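You operate a simulated robot arm through the tools that you are given. There is no shell and no other tool. Be economical: measure what you need, move in short steps, check, and stop when the job is done.

The job below is to be done with a simulated robot arm. You get a single attempt, and the scene is never put back.

TASK
Take the teal clip carton and put it on the shelf of the gauge table. Turn the teal dial to 12. Put the green can on the shelf of the rack table. Fetch the white bottle that says "primer" from the top of the fitting table and stand it on the right end of the rack table. Take the green spreader on the top of the timber table and put it away on the top of the primer table. Take the teal pad and leave it on the air cover. Close the glue tray lid. Fetch the short steel rail labelled "L327" from the top of the timber table and set it on the top of the fitting table. Take the grey pipe sleeve and leave it on the top of the fitting table. Take the large orange wedge and put it on the silver drain cover. Shut the small white door. Put the yellow scoop on the shelf of the rack table. Take the teal paint pad on the top of the filler table and put it away on the top of the primer table. Do these in any order. Set down upright: teal clip carton, green can, white bottle, teal pad, large orange wedge.

Only the result counts: the job must be done as asked and must still hold three seconds after the hand-in. Knocking over, shifting, dropping, spilling or breaking anything else fails it. Lids that push on must go on centred and level and be pressed home; caps that screw on are set level and turned clockwise until they are tight.

THE ROBOT
A 7-joint arm with a fingered hand on a trunk, on a base that drives. Base frame: it is fixed to the floor where the robot stands at the start and does not move with it; the origin is under the middle of the robot, x ahead of it, y to its left, z up; the surface under the hand at the start is at about z = 800. Units: mm, degrees, N and s.
With the tool pointing down near the work surface it reaches from about 320 to 700 mm from the robot's upright axis, wherever it stands. Its first joint turns from -69.0 to 172.0 degrees. Places, roughly: air cover [1000, 5500, 750]; drain cover [750, 2000, 750]; glue tray lid [500, 1800, 800]; green can [500, 250, 750]; green spreader (12x8x4 cm) [400, 1100, 800]; grey pipe sleeve (5x5x5 cm) [-1300, 0, 800]; large orange wedge (13x7x9 cm) [800, 4900, 0]; right end of the rack table (20x40 cm) [940, 2720, 800]; shelf of the gauge table [-1700, -200, 300]; shelf of the rack table [1000, 3600, 300]; short steel rail [500, 2000, 750]; small white door [700, 5500, 600]; teal dial [400, 200, 800]; teal pad (5x4x6 cm) [400, 1700, 800]; teal paint pad (11x7x6 cm) [1100, 6900, 700]; top of the fitting table [700, 300, 800]; top of the primer table [-14200, 6200, 700]; white bottle [750, 250, 750]; yellow scoop (12x11x20 cm) [800, 7100, 800]. Payload 3.4 kg.
The TCP is the grasp point between the finger pads, 25 mm short of the fingertips. In the tool frame z runs along the fingers and y along their closing line. The gripper opens to 88 mm. The gripper's body begins 29 mm behind the TCP. The gripper is a hand of 5 fingers: y runs from the thumb to the fingers, the wrist lies at [-13, -97, -162] in the tool frame.
Orientation is that of the tool frame in the base frame, as a unit quaternion [w, x, y, z]. With the fingers straight down and the wrist toward the robot, the tool's x, y and z point along [0, 1, 0], [1, 0, 0] and [0, 0, -1] of the base frame.

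THE INTERFACE
- The arm moves only by the tool drive_tool. Its argument "series" is a list of rows, each an object (a shift or turn left out is 0) with "xyz": the shift along the base's x, y, z in mm, a list of three; "rotation": the turn, a rotation vector about the base's x, y, z in degrees, a list of three. In form: [{"xyz": [dx, dy, dz], "rotation": [ax, ay, az]}, ...]. A call has 1 to 10 rows; each row shifts and turns the commanded pose from where the row before left it. Each row takes 0.2 s and may step no farther than 50 mm and 8.6 degrees from the row before; otherwise, the whole call is refused. Where a pose cannot be reached the arm comes as near as it can. A force on the tool above 40 N (or 10 N above the force at the start of the call, whichever is more), or a blocked arm, ends the call early, and 0.2 s more pass. In this call time passes only in rows, and 0.2 s behind the last. The reply holds the time, the measured pose of the TCP, the force on the tool along the base axes, the opening and the grip force, in the units named above and with some noise, with the torque about the TCP (base axes, N m) and any sound that the robot's microphone picked up.
- Cameras (640 x 400 px; columns grow to the right, rows downward): "scene" is now at [135.7, -14.9, 1360]; the picture's right is [-0.18, -0.98, -0.00], its down [-0.62, 0.11, -0.78] and it looks along [0.77, -0.14, -0.63] (base axes); focal length 264 px, centre (320, 200). "wrist" rides on the gripper at [59, -79, -105] in the tool frame; the picture's right is [-0.73, 0.32, -0.61], its down [-0.62, -0.68, 0.38] and it looks along [-0.29, 0.66, 0.70] (tool axes); focal length 234 px, centre (320, 200). There is no depth. A picture from a camera that has moved, and an enlarged one, comes with that camera's place and axes in the base frame and with its lens.
- capture(camera): a new picture of that camera. It takes no simulated time.
- slide_trunk(by): slides the trunk up (or, below 0, down) by that many mm; the arm and the scene camera ride with it, the base frame stays. It gives what a move gives, with no picture.
- roll_base(legs): drives the robot by 1 to 6 legs, each [ahead, left, turn to the left] in mm, mm and degrees, along the robot's own axes; the way and the turn of a leg run together, so that a leg with both is an arc; at most 1500 mm and 180 degrees a leg. The arm and the cameras ride along, it lands a little off, and it stops where it bumps. It gives what a move gives.
- finger_targets(index, middle, ring, little, thumb_bend, thumb_turn): sets how far each is bent, from 0 (flat) to 100 (curled in); at 30 the hand is open as for a grip, at 70 the pads meet at the TCP. One left out holds its place. A second passes; each finger stops where it meets its share of the squeeze, and holds until it gets a number again. It is the only way to open and close the hand. It gives what a move gives, with no picture; readings hold the bend of each and the force on index, middle, ring, little, thumb and palm. thumb_turn goes from beside the hand (0) to across from the fingers (100), as for a grip.
- pan_tilt(pan, tilt): turns the head with the scene camera to pan (to the left, within 86 degrees either way) and tilt (down, from -29 to 69), counted from straight ahead of the robot. It gives what a move gives.
- inspect(camera, box): a new picture of the part [left, top, right, bottom] of that camera's present view, enlarged. It takes no simulated time.
- job_done(): hands the job in; it is judged then, once.

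Work in short steps. Places have to be worked out from the pictures, the camera data and where the tool is seen: move nearer, look again, correct. Check each grasp and each placing, and mend what went wrong. You have 556 turns and 354 pictures in all, those below and enlarged ones among them. Open the gripper and draw the arm clear of the work before you hand the job in, unless the task says otherwise; then end with one line.

The tools are called after ">>>" as name(argument=value, ...) on one line, values as JSON. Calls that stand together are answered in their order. drive_tool: Moves the arm, as the interface text tells. Its arguments: {"type":"object","properties":{"series":{"type":"array","items":{"type":"object","properties":{"xyz":{"type":"array","items":{"type":"number"}},"rotation":{"type":"array","items":{"type":"number"}}}}}},"required":["series"]} The other tools are called the same way: slide_trunk (by) slides the trunk up or down; finger_targets (index, middle, ring, little, thumb_bend, thumb_turn) moves the fingers one by one; roll_base (legs) drives the base; pan_tilt (pan, tilt) turns the head that bears the scene camera; capture (camera) takes a picture; inspect (camera, box) takes an enlarged picture of a part of a camera's view; job_done () hands the job in.

At the start:

```text
t: 0.0
eef_pos: [545.7, -28.4, 1186.7]
tool_rot: [0.0, 0.707, 0.707, 0.0]
wrist_force: [-0.1, -0.1, -0.1]
wrist_torque: [-0.02, 0.02, 0.0]
width: 87.8
gripper_force: 0.0
shape: jaw
bend: [30.0, 30.0, 30.0, 30.0, 30.0, 98.0]
finger forces: [0.0, 0.0, 0.1, 0.0, 0.1, 0.1]
trunk travel left (down, up): [-625.0, 315.0]
robot x, y, heading: [-0.4, -0.9, 0.0]
head pan, tilt: [-10.5, 38.9]
```

scene: 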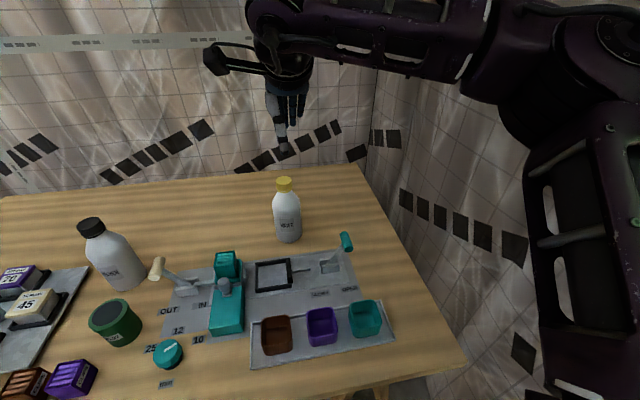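
wrist: 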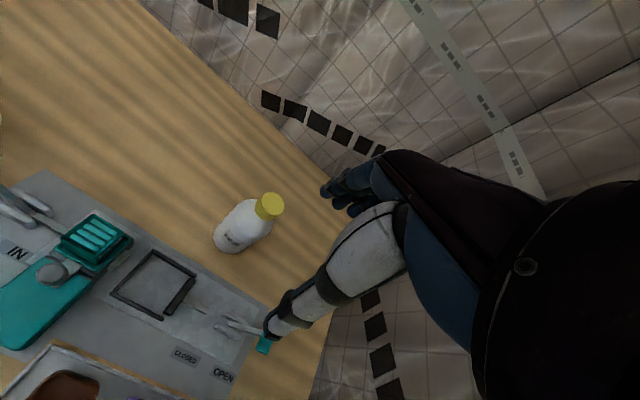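

I see the fitting table with the dial, green can and white bottles. First I look closer at the dial and labels.

>>> inspect(camera="scene", box=[80, 220, 280, 400])

>>> pan_tilt(pan=30, tilt=45)

>>> capture(camera="scene")

```text
2.22 times, centred on (180, 310) of scene
camera zoom: at [135.7, -14.9, 1360.0], right [-0.18, -0.98, 0.0], down [-0.62, 0.11, -0.78], along [0.77, -0.14, -0.63], focal length 587 px, centre (631, -44)
```

zoom: 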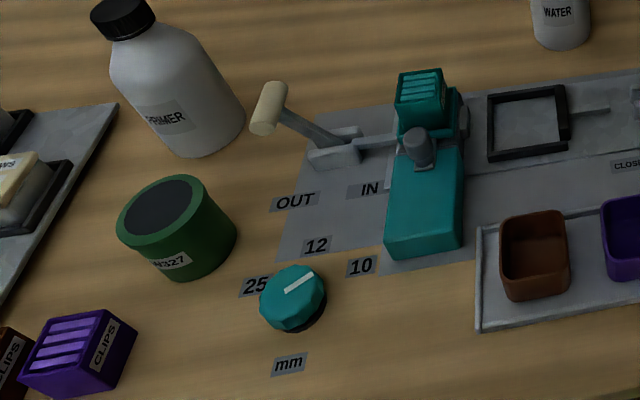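

```text
t: 1.1
eef_pos: [546.8, -27.9, 1185.7]
tool_rot: [0.0, 0.707, 0.707, 0.0]
wrist_force: [-0.1, 0.2, -0.1]
wrist_torque: [-0.02, -0.01, -0.01]
width: 88.0
gripper_force: 0.0
shape: jaw
bend: [30.0, 30.0, 30.0, 30.0, 30.0, 98.0]
finger forces: [0.0, 0.1, 0.0, 0.1, 0.1, 0.1]
trunk travel left (down, up): [-625.0, 315.0]
robot x, y, heading: [-0.8, 1.1, 0.1]
head pan, tilt: [30.0, 45.0]
```

```text
350 pictures are left
camera scene: at [121.9, 41.4, 1351.1], right [0.5, -0.87, 0.0], down [-0.61, -0.35, -0.71], along [0.61, 0.35, -0.71], focal length 264 px, centre (320, 200)
```

scene: 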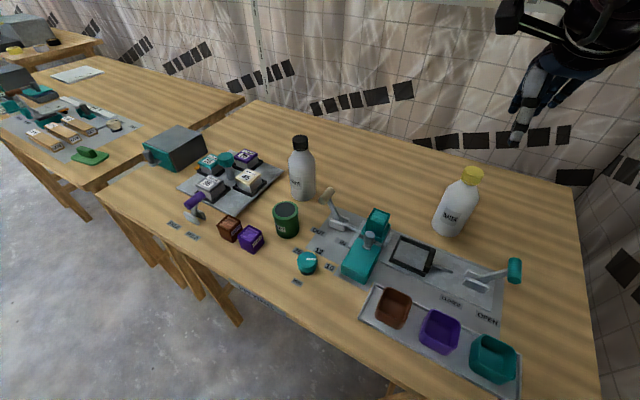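

Zoom in on the middle and on the left tray to identify the clip cartons.

>>> inspect(camera="scene", box=[260, 170, 420, 300])

>>> inspect(camera="scene", box=[130, 110, 300, 260])

>>> inspect(camera="scene", box=[0, 20, 200, 180])

```text
3.08 times, centred on (340, 235) of scene
camera zoom: at [121.9, 41.4, 1351.1], right [0.5, -0.87, 0.0], down [-0.61, -0.35, -0.71], along [0.61, 0.35, -0.71], focal length 812 px, centre (258, 92)
```

zoom: 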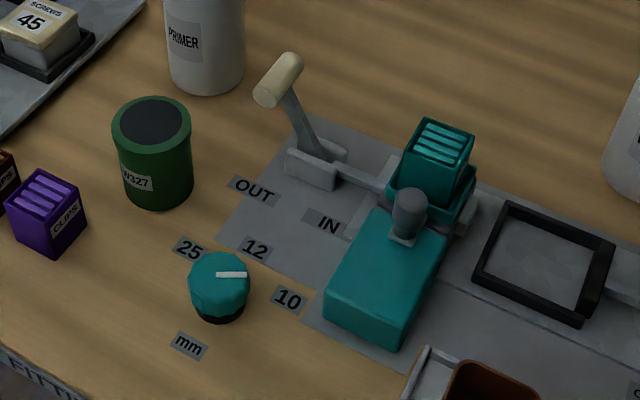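

```text
2.67 times, centred on (215, 185) of scene
camera zoom: at [121.9, 41.4, 1351.1], right [0.5, -0.87, 0.0], down [-0.61, -0.35, -0.71], along [0.61, 0.35, -0.71], focal length 704 px, centre (600, 240)
```

zoom: 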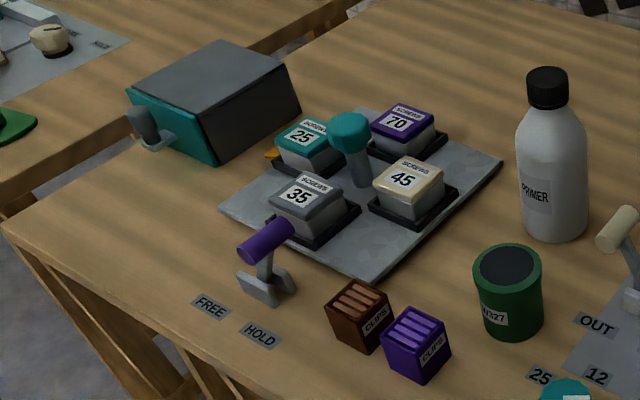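

```text
2.50 times, centred on (100, 100) of scene
camera zoom: at [121.9, 41.4, 1351.1], right [0.5, -0.87, 0.0], down [-0.61, -0.35, -0.71], along [0.61, 0.35, -0.71], focal length 660 px, centre (870, 450)
```

zoom: 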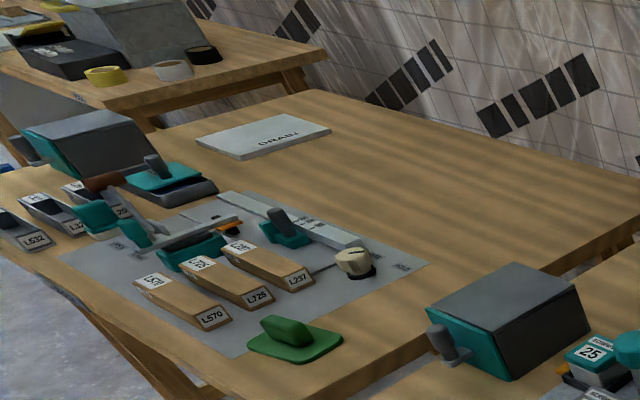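

The dial sits at about (390, 228), and its mark points at 10 (-60°), with 12 straight ahead at +x. I move the open hand above the dial for a look.

>>> drive_tool(series=[{"xyz": [-20, 32, -22]}, {"xyz": [-20, 32, -22]}, {"xyz": [-20, 32, -22]}, {"xyz": [-20, 32, -22]}, {"xyz": [-20, 32, -22]}, {"xyz": [-20, 32, -22]}, {"xyz": [-20, 32, -22]}, {"xyz": [-16, 32, -22]}])

>>> capture(camera="wrist")

>>> capture(camera="scene")

```text
t: 2.9
eef_pos: [389.7, 230.3, 1009.2]
tool_rot: [0.0, 0.707, 0.707, -0.001]
wrist_force: [0.1, -1.0, 0.4]
wrist_torque: [0.01, -0.01, 0.0]
width: 87.8
gripper_force: 0.0
shape: jaw
bend: [30.0, 30.0, 30.0, 30.0, 30.0, 98.0]
finger forces: [0.0, 0.0, 0.1, 0.0, 0.1, 0.0]
trunk travel left (down, up): [-625.0, 315.0]
robot x, y, heading: [2.4, 2.4, 0.1]
head pan, tilt: [30.0, 45.0]
```

```text
346 pictures are left
camera wrist: at [311.7, 289.6, 1113.4], right [0.32, -0.73, 0.61], down [-0.68, -0.62, -0.38], along [0.66, -0.29, -0.7], focal length 234 px, centre (320, 200)
```

wrist: 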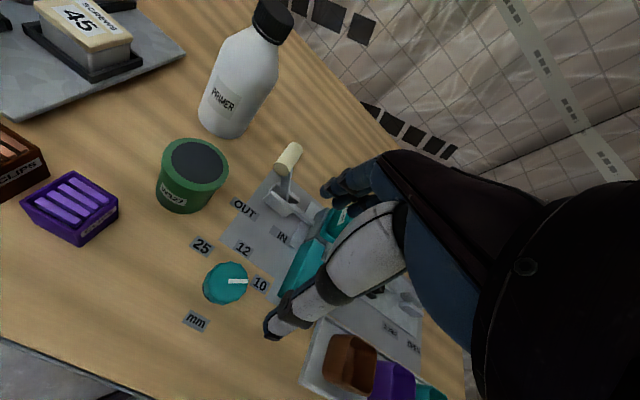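

```text
345 pictures are left
camera scene: at [121.5, 43.4, 1351.1], right [0.5, -0.87, 0.0], down [-0.61, -0.35, -0.71], along [0.61, 0.35, -0.71], focal length 264 px, centre (320, 200)
```

scene: 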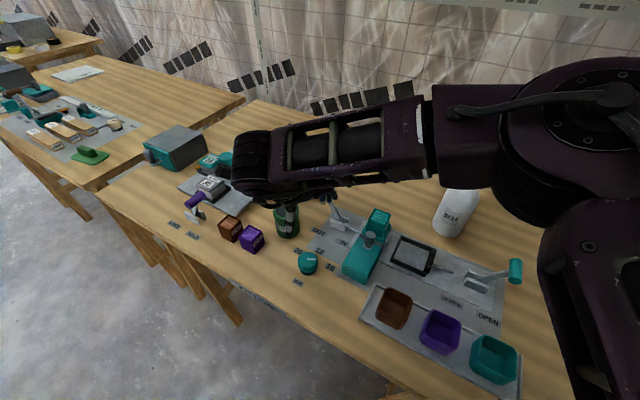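

The dial is at (390, 231), but the green can at (437, 318) stands too close for a swing of the hand, so the can goes first. Before gripping I survey the other tables to pick the grips: raise the arm and drive left.

>>> drive_tool(series=[{"xyz": [0, -20, 45]}, {"xyz": [0, -20, 45]}, {"xyz": [0, -20, 45]}, {"xyz": [0, -20, 45]}])

>>> roll_base(legs=[[0, 1500, 0]])

>>> pan_tilt(pan=20, tilt=40)

>>> capture(camera="scene")

```text
t: 3.9
eef_pos: [389.0, 145.1, 1190.7]
tool_rot: [-0.001, 0.707, 0.707, 0.001]
wrist_force: [-0.9, -0.3, -0.4]
wrist_torque: [0.02, 0.0, 0.02]
width: 88.0
gripper_force: 0.1
shape: jaw
bend: [30.0, 30.0, 30.0, 30.0, 30.0, 98.0]
finger forces: [0.0, 0.0, 0.0, 0.0, 0.0, 0.0]
trunk travel left (down, up): [-625.0, 315.0]
robot x, y, heading: [-2.9, 3.9, 0.4]
head pan, tilt: [30.0, 45.0]
```

```text
t: 11.4
eef_pos: [425.8, 1660.2, 1190.7]
tool_rot: [0.001, 0.72, 0.694, -0.001]
wrist_force: [-0.6, -0.1, 0.3]
wrist_torque: [0.01, 0.01, -0.03]
width: 87.5
gripper_force: 0.1
shape: jaw
bend: [30.0, 30.0, 30.0, 30.0, 30.0, 98.0]
finger forces: [0.0, 0.0, 0.0, 0.0, 0.0, 0.0]
trunk travel left (down, up): [-625.0, 315.0]
robot x, y, heading: [28.8, 1531.5, -2.2]
head pan, tilt: [30.0, 45.0]
```

```text
t: 12.2
eef_pos: [427.8, 1660.5, 1190.4]
tool_rot: [0.0, 0.721, 0.693, -0.001]
wrist_force: [1.1, -0.4, -0.4]
wrist_torque: [-0.01, 0.0, -0.01]
width: 87.7
gripper_force: 0.0
shape: jaw
bend: [30.0, 30.0, 30.0, 30.0, 30.0, 98.0]
finger forces: [0.0, 0.0, 0.0, 0.1, 0.0, 0.0]
trunk travel left (down, up): [-625.0, 315.0]
robot x, y, heading: [30.5, 1530.4, -2.1]
head pan, tilt: [20.0, 40.0]
```

```text
344 pictures are left
camera scene: at [162.1, 1554.0, 1358.4], right [0.31, -0.95, 0.0], down [-0.61, -0.2, -0.77], along [0.73, 0.23, -0.64], focal length 264 px, centre (320, 200)
```

scene: 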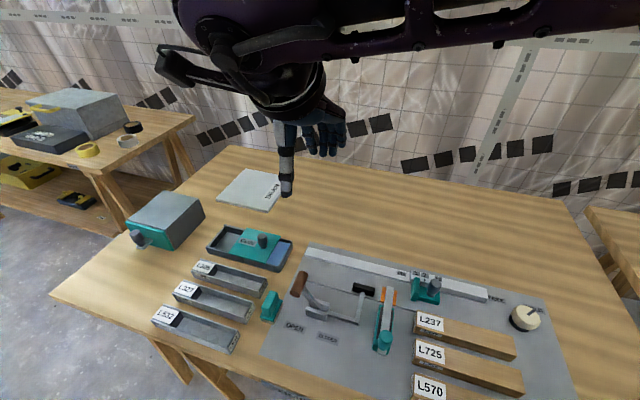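

The timber table is in view; I zoom in on the rails, tray and pad.

>>> inspect(camera="scene", box=[120, 170, 320, 360])

>>> inspect(camera="scene", box=[0, 70, 200, 230])

>>> inspect(camera="scene", box=[270, 230, 550, 400])

```text
2.11 times, centred on (220, 265) of scene
camera zoom: at [162.1, 1554.0, 1358.4], right [0.31, -0.95, 0.0], down [-0.61, -0.2, -0.77], along [0.73, 0.23, -0.64], focal length 556 px, centre (530, 63)
```

zoom: 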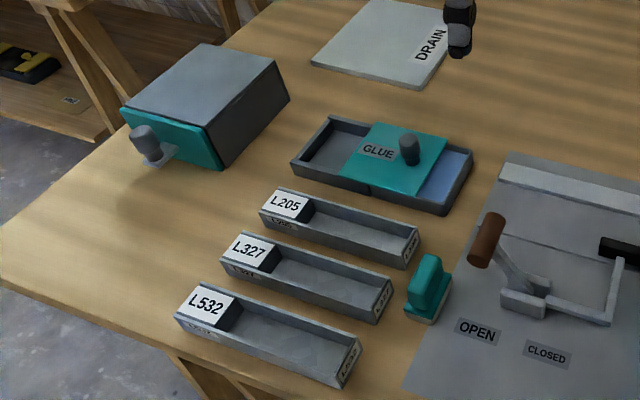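

```text
2.50 times, centred on (100, 150) of scene
camera zoom: at [162.1, 1554.0, 1358.4], right [0.31, -0.95, 0.0], down [-0.61, -0.2, -0.77], along [0.73, 0.23, -0.64], focal length 660 px, centre (870, 325)
```

zoom: 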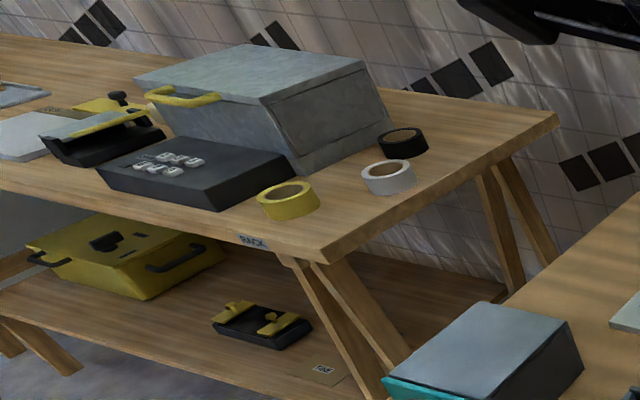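

```text
2.29 times, centred on (410, 315) of scene
camera zoom: at [162.1, 1554.0, 1358.4], right [0.31, -0.95, 0.0], down [-0.61, -0.2, -0.77], along [0.73, 0.23, -0.64], focal length 604 px, centre (114, -63)
```

zoom: 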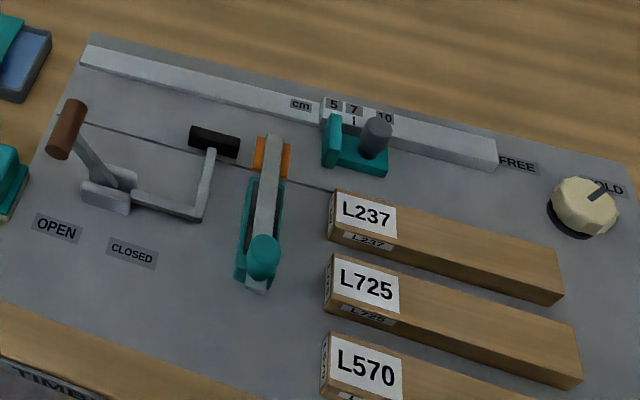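

Continue the survey: drive on to the rack table.

>>> roll_base(legs=[[0, 0, 2], [0, 1500, 0]])

>>> pan_tilt(pan=10, tilt=40)

>>> capture(camera="scene")

>>> pan_tilt(pan=60, tilt=30)

>>> capture(camera="scene")

```text
t: 19.9
eef_pos: [416.4, 3177.0, 1190.6]
tool_rot: [0.0, 0.704, 0.71, 0.0]
wrist_force: [0.1, 0.2, 0.1]
wrist_torque: [0.01, -0.04, 0.06]
width: 87.6
gripper_force: 0.1
shape: jaw
bend: [30.0, 30.0, 30.0, 30.0, 30.0, 98.0]
finger forces: [0.0, 0.0, 0.1, 0.0, 0.1, 0.1]
trunk travel left (down, up): [-625.0, 315.0]
robot x, y, heading: [26.8, 3025.5, 0.6]
head pan, tilt: [20.0, 40.0]
```

```text
t: 20.7
eef_pos: [415.6, 3176.7, 1189.8]
tool_rot: [0.0, 0.704, 0.71, -0.001]
wrist_force: [0.8, -0.3, 0.1]
wrist_torque: [0.02, -0.01, -0.02]
width: 87.3
gripper_force: 0.2
shape: jaw
bend: [30.0, 30.0, 30.0, 30.0, 30.0, 98.0]
finger forces: [0.0, 0.1, 0.0, 0.0, 0.1, 0.0]
trunk travel left (down, up): [-625.0, 315.0]
robot x, y, heading: [25.8, 3026.4, 0.3]
head pan, tilt: [10.0, 40.0]
```

```text
340 pictures are left
camera scene: at [161.3, 3042.8, 1358.4], right [0.18, -0.98, 0.0], down [-0.63, -0.12, -0.77], along [0.75, 0.14, -0.64], focal length 264 px, centre (320, 200)
```

scene: 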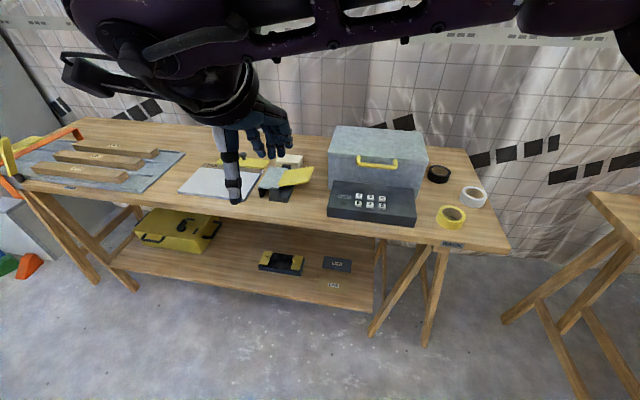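

```text
t: 21.8
eef_pos: [416.1, 3176.8, 1191.2]
tool_rot: [0.0, 0.704, 0.711, 0.001]
wrist_force: [-0.2, -1.1, 1.0]
wrist_torque: [0.01, 0.01, 0.0]
width: 87.8
gripper_force: 0.1
shape: jaw
bend: [30.0, 30.0, 30.0, 30.0, 30.0, 98.0]
finger forces: [0.0, 0.1, 0.0, 0.1, 0.1, 0.0]
trunk travel left (down, up): [-625.0, 315.0]
robot x, y, heading: [28.0, 3027.0, 0.3]
head pan, tilt: [60.0, 30.0]
```

```text
339 pictures are left
camera scene: at [122.3, 3105.8, 1373.7], right [0.87, -0.49, 0.0], down [-0.25, -0.44, -0.87], along [0.43, 0.75, -0.5], focal length 264 px, centre (320, 200)
```

scene: 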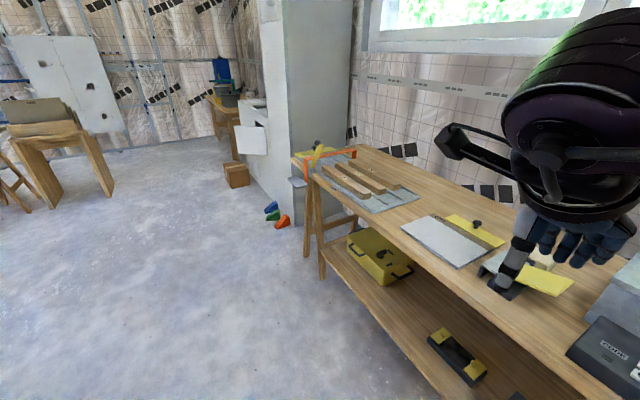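

The rack shelf has free room between the yellow box and the small black tray, front edge at x≈730. Drive on to the wedges and the white door.

>>> roll_base(legs=[[0, 1300, 0]])

>>> pan_tilt(pan=35, tilt=35)

>>> capture(camera="scene")

```text
t: 28.3
eef_pos: [398.3, 4471.0, 1189.9]
tool_rot: [0.001, 0.701, 0.713, -0.001]
wrist_force: [0.3, 0.0, 0.0]
wrist_torque: [0.0, 0.03, 0.02]
width: 87.6
gripper_force: 0.0
shape: jaw
bend: [30.0, 30.0, 30.0, 30.0, 30.0, 98.0]
finger forces: [0.1, 0.1, 0.0, 0.1, 0.1, 0.1]
trunk travel left (down, up): [-625.0, 315.0]
robot x, y, heading: [9.5, 4318.2, 0.8]
head pan, tilt: [60.0, 30.0]
```

```text
t: 29.2
eef_pos: [398.4, 4471.1, 1190.3]
tool_rot: [-0.001, 0.702, 0.712, 0.0]
wrist_force: [0.4, 1.3, 0.8]
wrist_torque: [0.03, -0.03, 0.01]
width: 87.7
gripper_force: 0.0
shape: jaw
bend: [30.0, 30.0, 30.0, 30.0, 30.0, 98.0]
finger forces: [0.0, 0.0, 0.0, 0.0, 0.0, 0.0]
trunk travel left (down, up): [-625.0, 315.0]
robot x, y, heading: [11.6, 4316.1, 1.0]
head pan, tilt: [35.0, 35.0]
```

```text
338 pictures are left
camera scene: at [132.5, 4371.0, 1366.0], right [0.59, -0.81, 0.0], down [-0.46, -0.34, -0.82], along [0.66, 0.48, -0.57], focal length 264 px, centre (320, 200)
```

scene: 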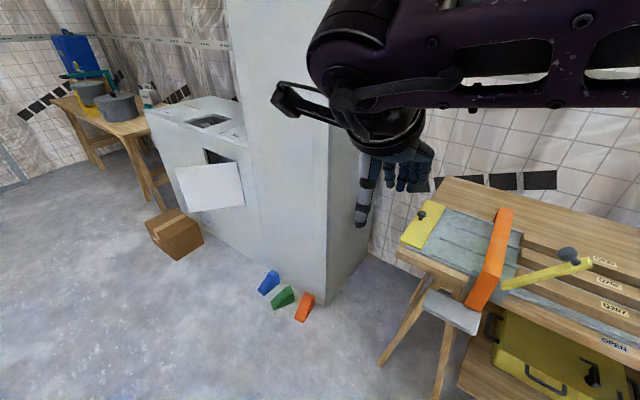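

Wedges stand on the floor before the pillar; the white cabinet has an open door and the air cover on top. Drive on for a closer look (keeping clear of the cardboard box).

>>> inspect(camera="scene", box=[130, 80, 340, 330])

>>> roll_base(legs=[[0, 1100, 0]])

>>> pan_tilt(pan=0, tilt=40)

>>> capture(camera="scene")

>>> pan_tilt(pan=60, tilt=30)

>>> capture(camera="scene")

```text
1.60 times, centred on (235, 205) of scene
camera zoom: at [132.5, 4371.0, 1366.0], right [0.59, -0.81, 0.0], down [-0.46, -0.34, -0.82], along [0.66, 0.48, -0.57], focal length 422 px, centre (456, 192)
```

zoom: 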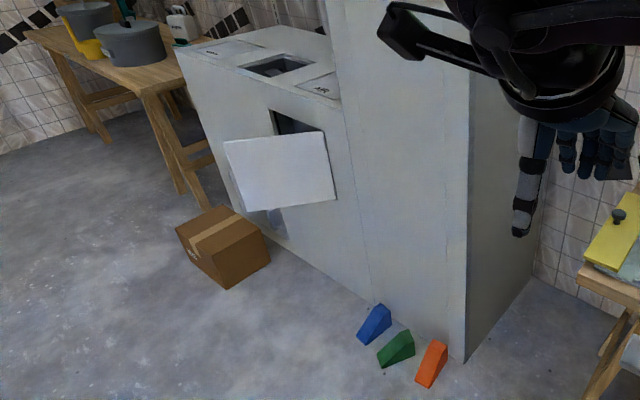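

```text
t: 34.9
eef_pos: [389.6, 5576.7, 1191.1]
tool_rot: [0.0, 0.706, 0.708, 0.0]
wrist_force: [-0.3, 0.9, -0.2]
wrist_torque: [0.03, -0.02, -0.02]
width: 87.8
gripper_force: 0.0
shape: jaw
bend: [30.0, 30.0, 30.0, 30.0, 30.0, 98.0]
finger forces: [0.1, 0.0, 0.0, 0.0, 0.0, 0.1]
trunk travel left (down, up): [-625.0, 315.0]
robot x, y, heading: [-1.4, 5425.4, 0.4]
head pan, tilt: [35.0, 35.0]
```

```text
t: 35.9
eef_pos: [390.4, 5575.0, 1190.3]
tool_rot: [0.0, 0.706, 0.708, 0.001]
wrist_force: [0.0, -0.6, -0.3]
wrist_torque: [0.04, 0.0, 0.0]
width: 87.7
gripper_force: 0.0
shape: jaw
bend: [30.0, 30.0, 30.0, 30.0, 30.0, 98.0]
finger forces: [0.1, 0.1, 0.0, 0.0, 0.1, 0.0]
trunk travel left (down, up): [-625.0, 315.0]
robot x, y, heading: [-2.5, 5426.3, 0.3]
head pan, tilt: [0.0, 40.0]
```

```text
336 pictures are left
camera scene: at [135.6, 5428.8, 1358.4], right [0.0, -1.0, 0.0], down [-0.64, 0.0, -0.77], along [0.77, 0.0, -0.64], focal length 264 px, centre (320, 200)
```

scene: 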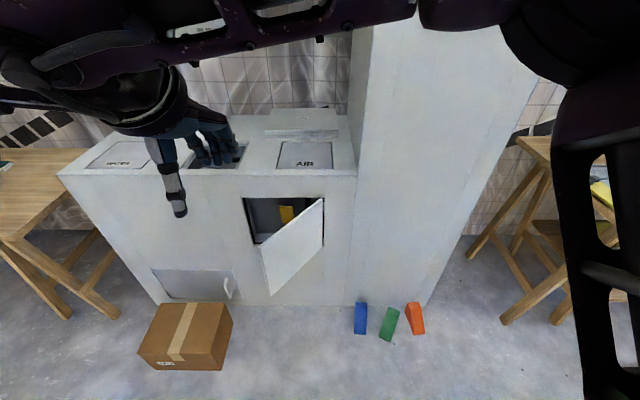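

```text
t: 37.2
eef_pos: [390.1, 5576.1, 1190.4]
tool_rot: [-0.001, 0.705, 0.709, 0.0]
wrist_force: [0.8, -0.5, 0.2]
wrist_torque: [0.01, -0.01, 0.01]
width: 87.9
gripper_force: 0.0
shape: jaw
bend: [30.0, 30.0, 30.0, 30.0, 30.0, 98.0]
finger forces: [0.0, 0.0, 0.1, 0.1, 0.0, 0.0]
trunk travel left (down, up): [-625.0, 315.0]
robot x, y, heading: [3.7, 5426.9, 0.4]
head pan, tilt: [60.0, 30.0]
```

```text
335 pictures are left
camera scene: at [95.6, 5506.9, 1373.7], right [0.87, -0.5, 0.0], down [-0.25, -0.43, -0.87], along [0.43, 0.75, -0.5], focal length 264 px, centre (320, 200)
```

scene: 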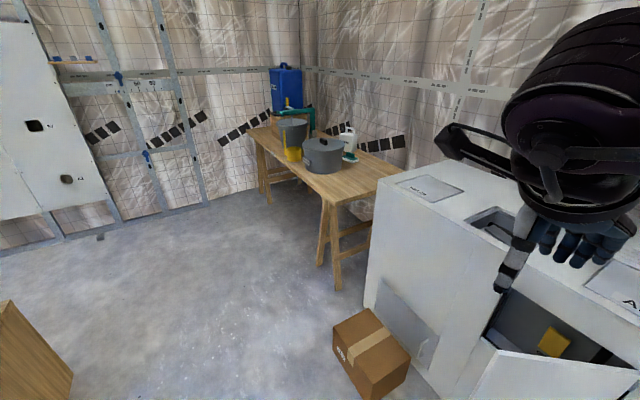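

The white door (hinged on its right side at about y 5418, opening 502–757 high, front plane x≈870) stands about 51° open with its free edge near (643, 5599). I do it now: get closer, lower the trunk, close the fist and pitch the tool forward.

>>> finger_targets(index=70, middle=70, ring=70, little=70, thumb_bend=65)

>>> roll_base(legs=[[200, 0, 0]])

>>> slide_trunk(by=-220)

>>> drive_tool(series=[{"xyz": [0, -20, 0], "rotation": [0, -7.5, 0]}, {"xyz": [0, -20, 0], "rotation": [0, -7.5, 0]}, {"xyz": [0, -20, 0], "rotation": [0, -7.5, 0]}, {"xyz": [0, -20, 0], "rotation": [0, -7.5, 0]}, {"xyz": [0, -20, 0], "rotation": [0, -7.5, 0]}, {"xyz": [0, -20, 0], "rotation": [0, -7.5, 0]}])

>>> pan_tilt(pan=20, tilt=45)

>>> capture(camera="scene")

```text
t: 38.2
eef_pos: [389.7, 5575.1, 1189.7]
tool_rot: [0.0, 0.705, 0.709, 0.0]
wrist_force: [0.4, 0.4, 0.3]
wrist_torque: [-0.01, 0.01, -0.02]
width: 4.1
gripper_force: 0.1
shape: fingers
bend: [70.0, 70.0, 70.0, 70.0, 65.0, 98.0]
finger forces: [0.0, 0.0, 0.0, 0.0, 0.1, 0.0]
trunk travel left (down, up): [-625.0, 315.0]
robot x, y, heading: [-1.3, 5431.5, 0.4]
head pan, tilt: [60.0, 30.0]
```

```text
t: 39.8
eef_pos: [591.4, 5573.9, 1190.3]
tool_rot: [0.001, 0.708, 0.706, 0.0]
wrist_force: [-0.4, 0.2, -0.4]
wrist_torque: [0.01, 0.01, 0.01]
width: 3.9
gripper_force: 0.1
shape: fingers
bend: [70.0, 70.0, 70.0, 70.0, 65.0, 98.0]
finger forces: [0.1, 0.1, 0.1, 0.0, 0.1, 0.0]
trunk travel left (down, up): [-625.0, 315.0]
robot x, y, heading: [203.3, 5425.8, -0.2]
head pan, tilt: [60.0, 30.0]
```

```text
t: 42.1
eef_pos: [591.2, 5574.3, 969.8]
tool_rot: [0.0, 0.707, 0.707, 0.0]
wrist_force: [0.0, 0.7, 0.4]
wrist_torque: [0.01, 0.03, -0.01]
width: 4.1
gripper_force: 0.0
shape: fingers
bend: [70.0, 70.0, 70.0, 70.0, 65.0, 98.0]
finger forces: [0.1, 0.0, 0.1, 0.0, 0.1, 0.1]
trunk travel left (down, up): [-405.0, 535.0]
robot x, y, heading: [202.0, 5430.0, -0.1]
head pan, tilt: [60.0, 30.0]
```

```text
t: 43.5
eef_pos: [590.8, 5456.4, 971.5]
tool_rot: [0.271, 0.653, 0.653, 0.271]
wrist_force: [-0.3, -0.2, -0.6]
wrist_torque: [0.05, 0.02, 0.0]
width: 4.2
gripper_force: 0.2
shape: fingers
bend: [70.0, 70.0, 70.0, 70.0, 65.0, 98.0]
finger forces: [0.0, 0.0, 0.0, 0.0, 0.0, 0.0]
trunk travel left (down, up): [-405.0, 535.0]
robot x, y, heading: [201.2, 5427.5, 0.1]
head pan, tilt: [60.0, 30.0]
```

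```text
t: 44.6
eef_pos: [591.3, 5456.1, 971.6]
tool_rot: [0.271, 0.653, 0.653, 0.271]
wrist_force: [0.4, -0.5, -0.3]
wrist_torque: [0.01, 0.02, -0.01]
width: 4.0
gripper_force: 0.1
shape: fingers
bend: [70.0, 70.0, 70.0, 70.0, 65.0, 98.0]
finger forces: [0.1, 0.1, 0.0, 0.0, 0.0, 0.0]
trunk travel left (down, up): [-405.0, 535.0]
robot x, y, heading: [202.7, 5423.5, -0.2]
head pan, tilt: [20.0, 45.0]
```

```text
334 pictures are left
camera scene: at [327.9, 5456.3, 1131.2], right [0.34, -0.94, 0.0], down [-0.66, -0.24, -0.71], along [0.66, 0.24, -0.71], focal length 264 px, centre (320, 200)
```

scene: 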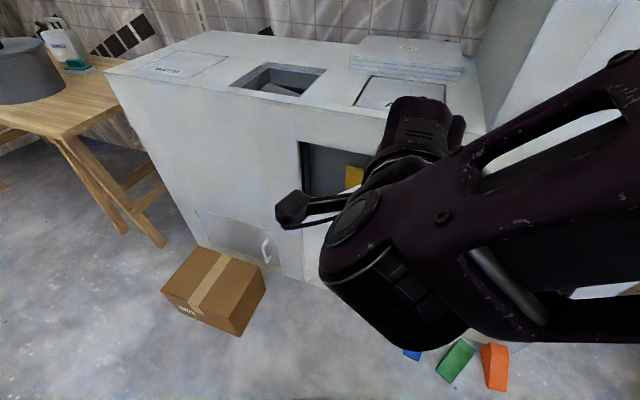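

The arm hides the door; I lower by steps to about z=680 and check with the wrist camera.

>>> drive_tool(series=[{"xyz": [-15, 0, -45]}, {"xyz": [-10, 0, -45]}, {"xyz": [0, 0, -45]}, {"xyz": [0, 0, -45]}, {"xyz": [0, 0, -45]}, {"xyz": [0, 0, -45]}])

>>> capture(camera="wrist")

>>> capture(camera="scene")

```text
t: 46.0
eef_pos: [651.9, 5454.6, 855.0]
tool_rot: [0.258, 0.669, 0.633, 0.292]
wrist_force: [-0.1, 0.0, -1.2]
wrist_torque: [-0.03, -0.03, 0.02]
width: 4.1
gripper_force: 0.0
shape: fingers
bend: [70.0, 70.0, 70.0, 70.0, 65.0, 98.0]
finger forces: [0.0, 0.0, 0.0, 0.0, 0.1, 0.0]
out of reach, approached as far as the arm can: row 1, 2, 3, 4, 5, 6
trunk travel left (down, up): [-405.0, 535.0]
robot x, y, heading: [200.8, 5430.0, -0.1]
head pan, tilt: [20.0, 45.0]
```

```text
333 pictures are left
camera wrist: at [523.0, 5516.9, 874.9], right [-0.23, -0.76, 0.61], down [-0.22, -0.57, -0.79], along [0.95, -0.32, -0.03], focal length 234 px, centre (320, 200)
```

wrist: 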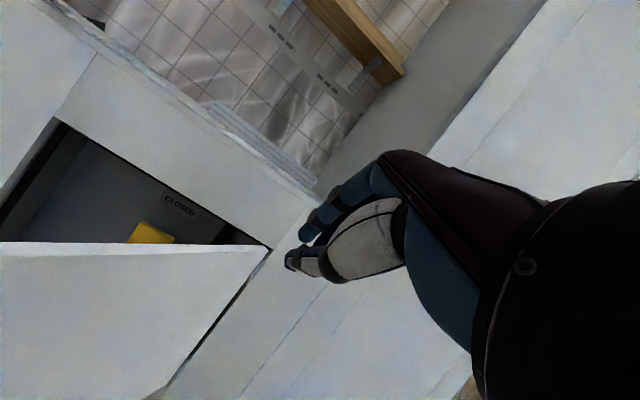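

```text
332 pictures are left
camera scene: at [327.9, 5456.5, 1131.1], right [0.34, -0.94, 0.0], down [-0.66, -0.24, -0.71], along [0.66, 0.24, -0.71], focal length 264 px, centre (320, 200)
```

scene: 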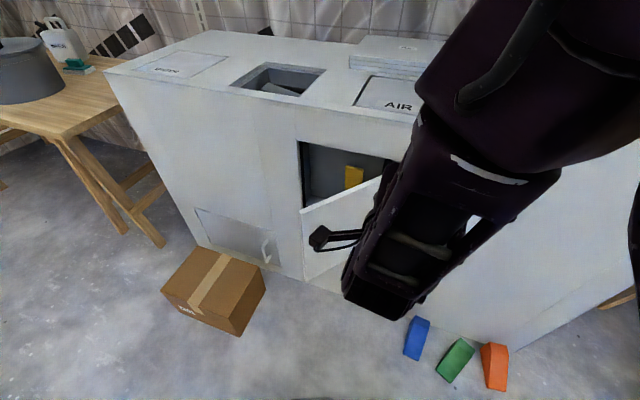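

The pitched pose is too close to the trunk. I back the base off 200 mm and use the trunk to get the height instead.

>>> roll_base(legs=[[-200, 0, 0]])

>>> slide_trunk(by=-200)

>>> capture(camera="wrist")

>>> capture(camera="scene")

```text
t: 47.6
eef_pos: [450.4, 5452.5, 850.0]
tool_rot: [0.256, 0.672, 0.633, 0.286]
wrist_force: [-0.8, 0.0, 0.2]
wrist_torque: [0.0, 0.03, 0.01]
width: 4.2
gripper_force: 0.1
shape: fingers
bend: [70.0, 70.0, 70.0, 70.0, 65.0, 98.0]
finger forces: [0.0, 0.0, 0.1, 0.1, 0.0, 0.0]
trunk travel left (down, up): [-405.0, 535.0]
robot x, y, heading: [-0.9, 5428.9, 0.3]
head pan, tilt: [20.0, 45.0]
```

```text
t: 49.8
eef_pos: [452.1, 5451.7, 649.7]
tool_rot: [0.253, 0.674, 0.631, 0.288]
wrist_force: [0.5, -0.4, -0.6]
wrist_torque: [-0.03, 0.02, -0.03]
width: 4.1
gripper_force: 0.2
shape: fingers
bend: [70.0, 70.0, 70.0, 70.0, 65.0, 98.0]
finger forces: [0.0, 0.0, 0.0, 0.0, 0.1, 0.1]
trunk travel left (down, up): [-205.0, 735.0]
robot x, y, heading: [-1.6, 5425.7, 0.2]
head pan, tilt: [20.0, 45.0]
```

```text
331 pictures are left
camera wrist: at [323.9, 5514.6, 672.9], right [-0.23, -0.76, 0.61], down [-0.23, -0.56, -0.79], along [0.94, -0.32, -0.05], focal length 234 px, centre (320, 200)
```

wrist: 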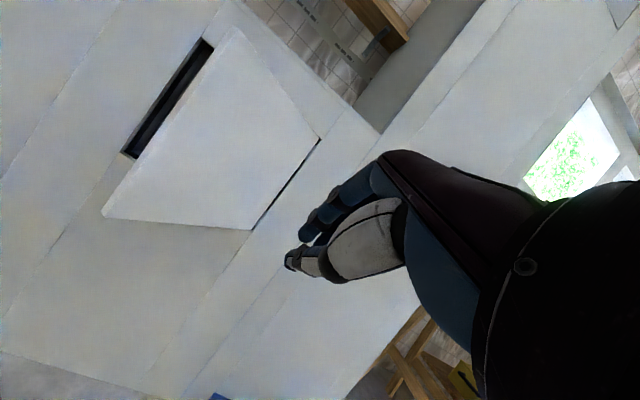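

```text
330 pictures are left
camera scene: at [126.5, 5456.5, 931.2], right [0.35, -0.94, 0.0], down [-0.66, -0.24, -0.71], along [0.66, 0.24, -0.71], focal length 264 px, centre (320, 200)
```

scene: 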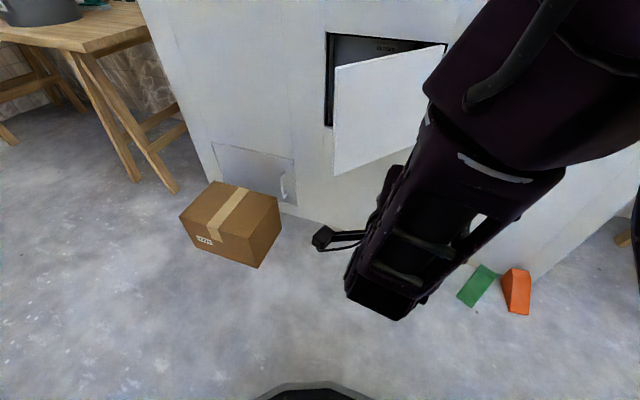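

The hand is at door height on the outer side. I move toward the free edge and start swinging the door.

>>> drive_tool(series=[{"xyz": [42, 17, 0]}, {"xyz": [42, 17, 0]}, {"xyz": [42, 20, 0]}, {"xyz": [40, 25, 0]}, {"xyz": [20, 25, 0]}, {"xyz": [20, 25, 0]}, {"xyz": [20, 25, 0]}])

>>> capture(camera="wrist")

```text
t: 51.4
eef_pos: [675.8, 5605.6, 649.0]
tool_rot: [0.254, 0.672, 0.634, 0.286]
wrist_force: [0.1, 0.0, -0.1]
wrist_torque: [-0.01, -0.01, 0.01]
width: 3.5
gripper_force: 0.0
shape: fingers
bend: [70.0, 70.0, 70.0, 70.0, 65.0, 98.0]
finger forces: [0.0, 0.0, 0.0, 0.0, 0.0, 0.0]
trunk travel left (down, up): [-205.0, 735.0]
robot x, y, heading: [-1.4, 5427.5, 0.3]
head pan, tilt: [20.0, 45.0]
```

```text
329 pictures are left
camera wrist: at [549.0, 5667.3, 671.1], right [-0.23, -0.76, 0.61], down [-0.23, -0.57, -0.79], along [0.95, -0.32, -0.05], focal length 234 px, centre (320, 200)
```

wrist: 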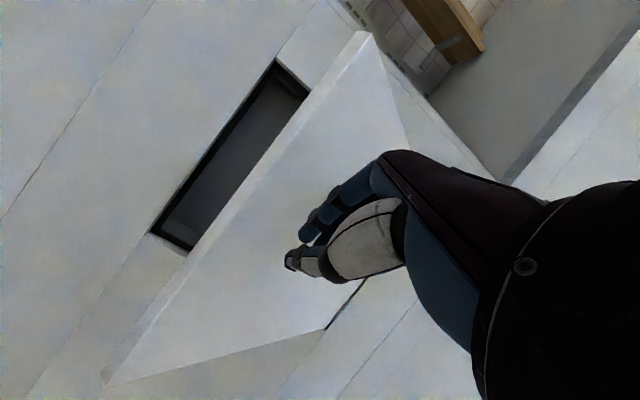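

The fist lies on the outer side near the door's free edge; push on along the arc.

>>> drive_tool(series=[{"xyz": [22, 12, 0]}, {"xyz": [22, 12, 0]}, {"xyz": [22, 10, 0]}, {"xyz": [22, 8, 0]}, {"xyz": [22, 6, 0]}, {"xyz": [20, 3, 0]}])

>>> capture(camera="wrist")

>>> capture(camera="scene")

```text
t: 52.8
eef_pos: [697.9, 5617.7, 649.0]
tool_rot: [0.254, 0.672, 0.634, 0.286]
wrist_force: [1.0, 0.1, -0.3]
wrist_torque: [0.03, -0.02, -0.03]
width: 3.7
gripper_force: 0.0
shape: fingers
bend: [70.0, 70.0, 70.0, 70.0, 65.0, 98.0]
finger forces: [0.1, 0.0, 0.0, 0.1, 0.1, 0.1]
out of reach, approached as far as the arm can: row 2, 3, 4, 5, 6
trunk travel left (down, up): [-205.0, 735.0]
robot x, y, heading: [-1.2, 5429.6, -0.1]
head pan, tilt: [20.0, 45.0]
```

```text
328 pictures are left
camera wrist: at [570.0, 5680.2, 670.4], right [-0.23, -0.76, 0.61], down [-0.23, -0.57, -0.79], along [0.95, -0.32, -0.05], focal length 234 px, centre (320, 200)
```

wrist: 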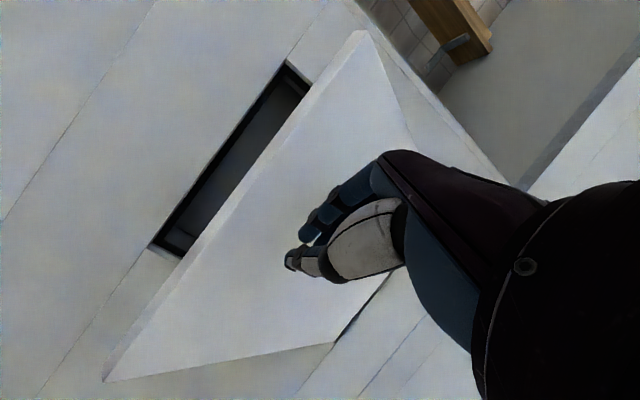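

```text
327 pictures are left
camera scene: at [126.6, 5456.5, 931.1], right [0.35, -0.94, 0.0], down [-0.66, -0.24, -0.71], along [0.66, 0.24, -0.71], focal length 264 px, centre (320, 200)
```

scene: 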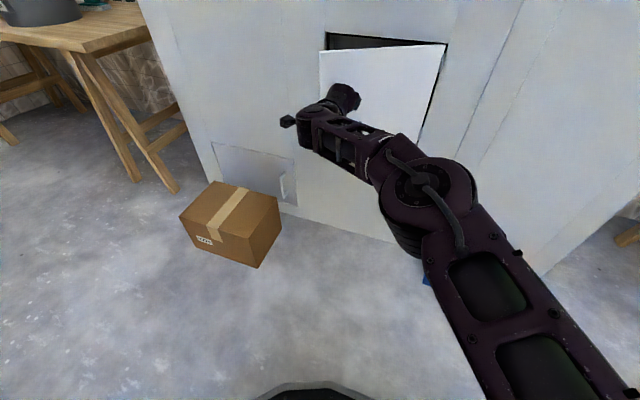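

The door is swinging and the arm is at full stretch; I push on by driving the base ahead and a little left.

>>> roll_base(legs=[[70, 30, 0], [60, 10, 0]])

>>> capture(camera="wrist")

```text
t: 54.4
eef_pos: [827.3, 5655.7, 647.9]
tool_rot: [0.255, 0.673, 0.633, 0.285]
wrist_force: [0.4, -0.3, 0.2]
wrist_torque: [0.04, 0.01, 0.01]
width: 3.6
gripper_force: 0.0
shape: fingers
bend: [70.0, 70.0, 70.0, 70.0, 65.0, 98.0]
finger forces: [0.0, 0.0, 0.1, 0.0, 0.0, 0.0]
trunk travel left (down, up): [-205.0, 735.0]
robot x, y, heading: [131.4, 5467.5, 0.3]
head pan, tilt: [20.0, 45.0]
```

```text
326 pictures are left
camera wrist: at [699.5, 5719.8, 670.3], right [-0.23, -0.76, 0.61], down [-0.23, -0.57, -0.79], along [0.95, -0.32, -0.05], focal length 234 px, centre (320, 200)
```

wrist: 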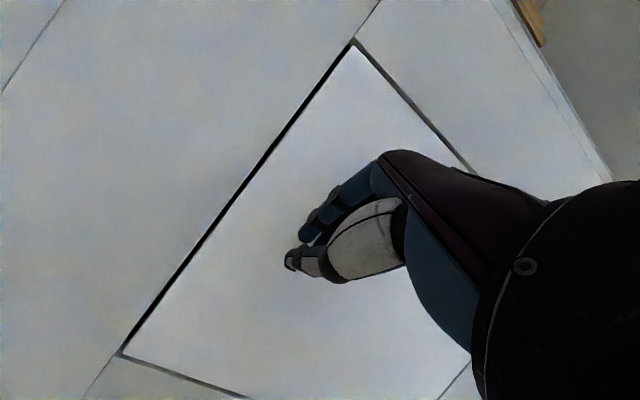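

Nearly flush. I push a little further in +x with the arm until I feel a force.

>>> drive_tool(series=[{"xyz": [5, 0, 0]}, {"xyz": [5, 0, 0]}, {"xyz": [5, 0, 0]}, {"xyz": [5, 0, 0]}, {"xyz": [5, 0, 0]}, {"xyz": [5, 0, 0]}])

>>> capture(camera="wrist")

```text
t: 55.8
eef_pos: [842.4, 5644.8, 649.0]
tool_rot: [0.255, 0.671, 0.634, 0.288]
wrist_force: [-26.6, 8.1, 4.4]
wrist_torque: [-0.07, -0.2, -0.13]
width: 0.1
gripper_force: 13.8
shape: fingers
bend: [71.0, 72.0, 71.0, 70.0, 65.0, 98.0]
finger forces: [4.8, 14.9, 7.3, 0.1, 0.1, 0.1]
out of reach, approached as far as the arm can: row 2, 3, 4, 5, 6
trunk travel left (down, up): [-205.0, 735.0]
robot x, y, heading: [125.4, 5469.1, 0.3]
head pan, tilt: [20.0, 45.0]
```

```text
325 pictures are left
camera wrist: at [714.5, 5707.0, 669.9], right [-0.22, -0.76, 0.61], down [-0.23, -0.57, -0.79], along [0.95, -0.32, -0.04], focal length 234 px, centre (320, 200)
```

wrist: 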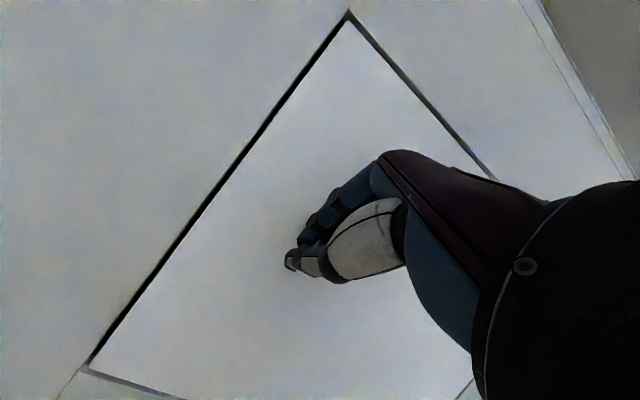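

The door is home against its stop (27 N). I back off and check it with the scene camera.

>>> roll_base(legs=[[-250, 0, 0]])

>>> slide_trunk(by=420)

>>> pan_tilt(pan=15, tilt=35)

>>> capture(camera="scene")

```text
t: 57.6
eef_pos: [596.3, 5641.2, 646.8]
tool_rot: [0.255, 0.672, 0.633, 0.286]
wrist_force: [-0.6, -0.5, -0.7]
wrist_torque: [0.04, -0.02, 0.01]
width: 3.7
gripper_force: 0.0
shape: fingers
bend: [70.0, 70.0, 70.0, 70.0, 65.0, 98.0]
finger forces: [0.0, 0.0, 0.1, 0.1, 0.1, 0.0]
trunk travel left (down, up): [-205.0, 735.0]
robot x, y, heading: [-122.5, 5466.6, 0.3]
head pan, tilt: [20.0, 45.0]
```

```text
refused: 420 is not a number from -400 to 400
```

```text
t: 58.3
eef_pos: [595.8, 5640.8, 646.1]
tool_rot: [0.254, 0.673, 0.633, 0.286]
wrist_force: [-0.3, 0.5, 0.3]
wrist_torque: [0.01, 0.01, 0.0]
width: 3.8
gripper_force: 0.0
shape: fingers
bend: [70.0, 70.0, 70.0, 70.0, 65.0, 98.0]
finger forces: [0.0, 0.0, 0.0, 0.0, 0.0, 0.0]
trunk travel left (down, up): [-205.0, 735.0]
robot x, y, heading: [-122.8, 5463.9, 0.2]
head pan, tilt: [15.0, 35.0]
```

```text
324 pictures are left
camera scene: at [12.7, 5491.1, 945.9], right [0.26, -0.96, 0.0], down [-0.55, -0.15, -0.82], along [0.79, 0.22, -0.57], focal length 264 px, centre (320, 200)
```

scene: 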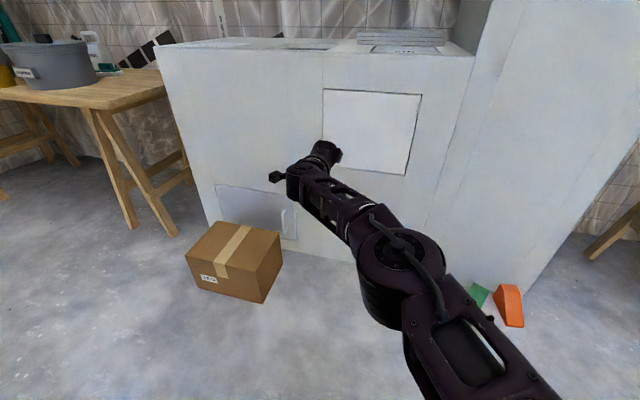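

The door is shut. Next, the wedge nearby: I turn the tool back to straight down and drive in front of the wedges.

>>> drive_tool(series=[{"xyz": [-10, -15, 10], "rotation": [-0.45, 7.5, 0.55]}, {"xyz": [-10, -15, 10], "rotation": [-0.45, 7.5, 0.55]}, {"xyz": [-10, -15, 10], "rotation": [-0.45, 7.5, 0.55]}, {"xyz": [-10, -15, 10], "rotation": [-0.45, 7.5, 0.55]}, {"xyz": [-10, -15, 10], "rotation": [-0.45, 7.5, 0.55]}, {"xyz": [-10, -15, 10], "rotation": [-0.45, 7.5, 0.55]}])

>>> roll_base(legs=[[0, -560, 0], [250, 0, 0]])

>>> finger_targets(index=30, middle=30, ring=30, little=30, thumb_bend=30)

>>> pan_tilt(pan=0, tilt=50)

>>> capture(camera="scene")

>>> capture(camera="wrist")

```text
t: 59.7
eef_pos: [535.9, 5552.1, 706.6]
tool_rot: [-0.001, 0.706, 0.708, 0.0]
wrist_force: [-0.1, 0.1, 0.5]
wrist_torque: [-0.01, 0.02, -0.07]
width: 3.7
gripper_force: 0.1
shape: fingers
bend: [70.0, 70.0, 70.0, 70.0, 65.0, 98.0]
finger forces: [0.0, 0.1, 0.1, 0.1, 0.0, 0.1]
trunk travel left (down, up): [-205.0, 735.0]
robot x, y, heading: [-122.3, 5466.9, 0.2]
head pan, tilt: [15.0, 35.0]
```

```text
t: 64.3
eef_pos: [791.6, 4999.1, 706.3]
tool_rot: [0.0, 0.707, 0.707, -0.001]
wrist_force: [0.0, 0.5, -0.8]
wrist_torque: [-0.01, 0.0, -0.01]
width: 3.5
gripper_force: 0.0
shape: fingers
bend: [70.0, 70.0, 70.0, 70.0, 65.0, 98.0]
finger forces: [0.1, 0.0, 0.0, 0.0, 0.1, 0.0]
trunk travel left (down, up): [-205.0, 735.0]
robot x, y, heading: [131.8, 4915.8, 0.1]
head pan, tilt: [15.0, 35.0]
```

```text
t: 65.3
eef_pos: [791.0, 4999.4, 706.3]
tool_rot: [0.0, 0.706, 0.708, 0.0]
wrist_force: [-0.7, 0.0, 0.1]
wrist_torque: [-0.01, -0.02, 0.01]
width: 84.3
gripper_force: 0.0
shape: fingers
bend: [30.0, 30.0, 30.0, 30.0, 30.0, 98.0]
finger forces: [0.1, 0.0, 0.0, 0.0, 0.0, 0.1]
trunk travel left (down, up): [-205.0, 735.0]
robot x, y, heading: [130.6, 4915.9, -0.1]
head pan, tilt: [15.0, 35.0]
```

```text
t: 66.1
eef_pos: [790.6, 4998.8, 705.7]
tool_rot: [0.0, 0.707, 0.707, -0.001]
wrist_force: [0.3, -0.4, -0.8]
wrist_torque: [-0.04, 0.0, 0.0]
width: 84.6
gripper_force: 0.2
shape: fingers
bend: [30.0, 30.0, 30.0, 30.0, 30.0, 98.0]
finger forces: [0.0, 0.0, 0.0, 0.0, 0.0, 0.1]
trunk travel left (down, up): [-205.0, 735.0]
robot x, y, heading: [131.9, 4914.6, 0.0]
head pan, tilt: [0.0, 50.0]
```

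```text
323 pictures are left
camera scene: at [259.7, 4915.5, 924.3], right [0.0, -1.0, 0.0], down [-0.77, 0.0, -0.64], along [0.64, 0.0, -0.77], focal length 264 px, centre (320, 200)
```

scene: 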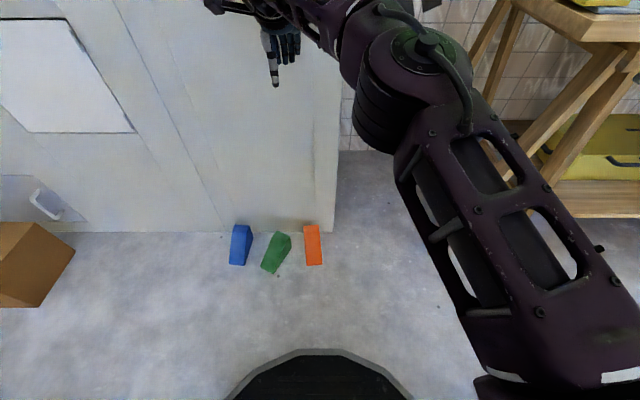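

```text
322 pictures are left
camera wrist: at [712.3, 5058.4, 810.4], right [0.32, -0.73, 0.61], down [-0.68, -0.62, -0.38], along [0.66, -0.29, -0.7], focal length 234 px, centre (320, 200)
```

wrist: 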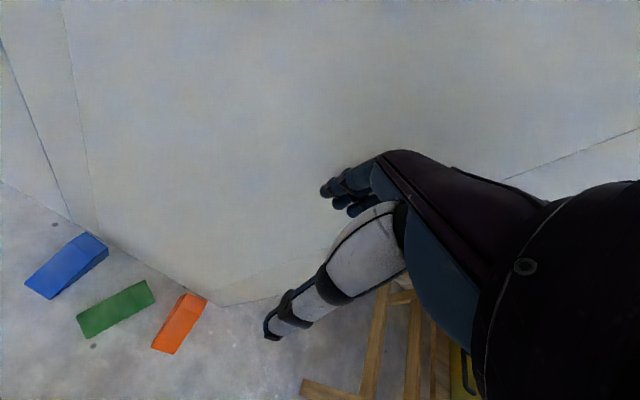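

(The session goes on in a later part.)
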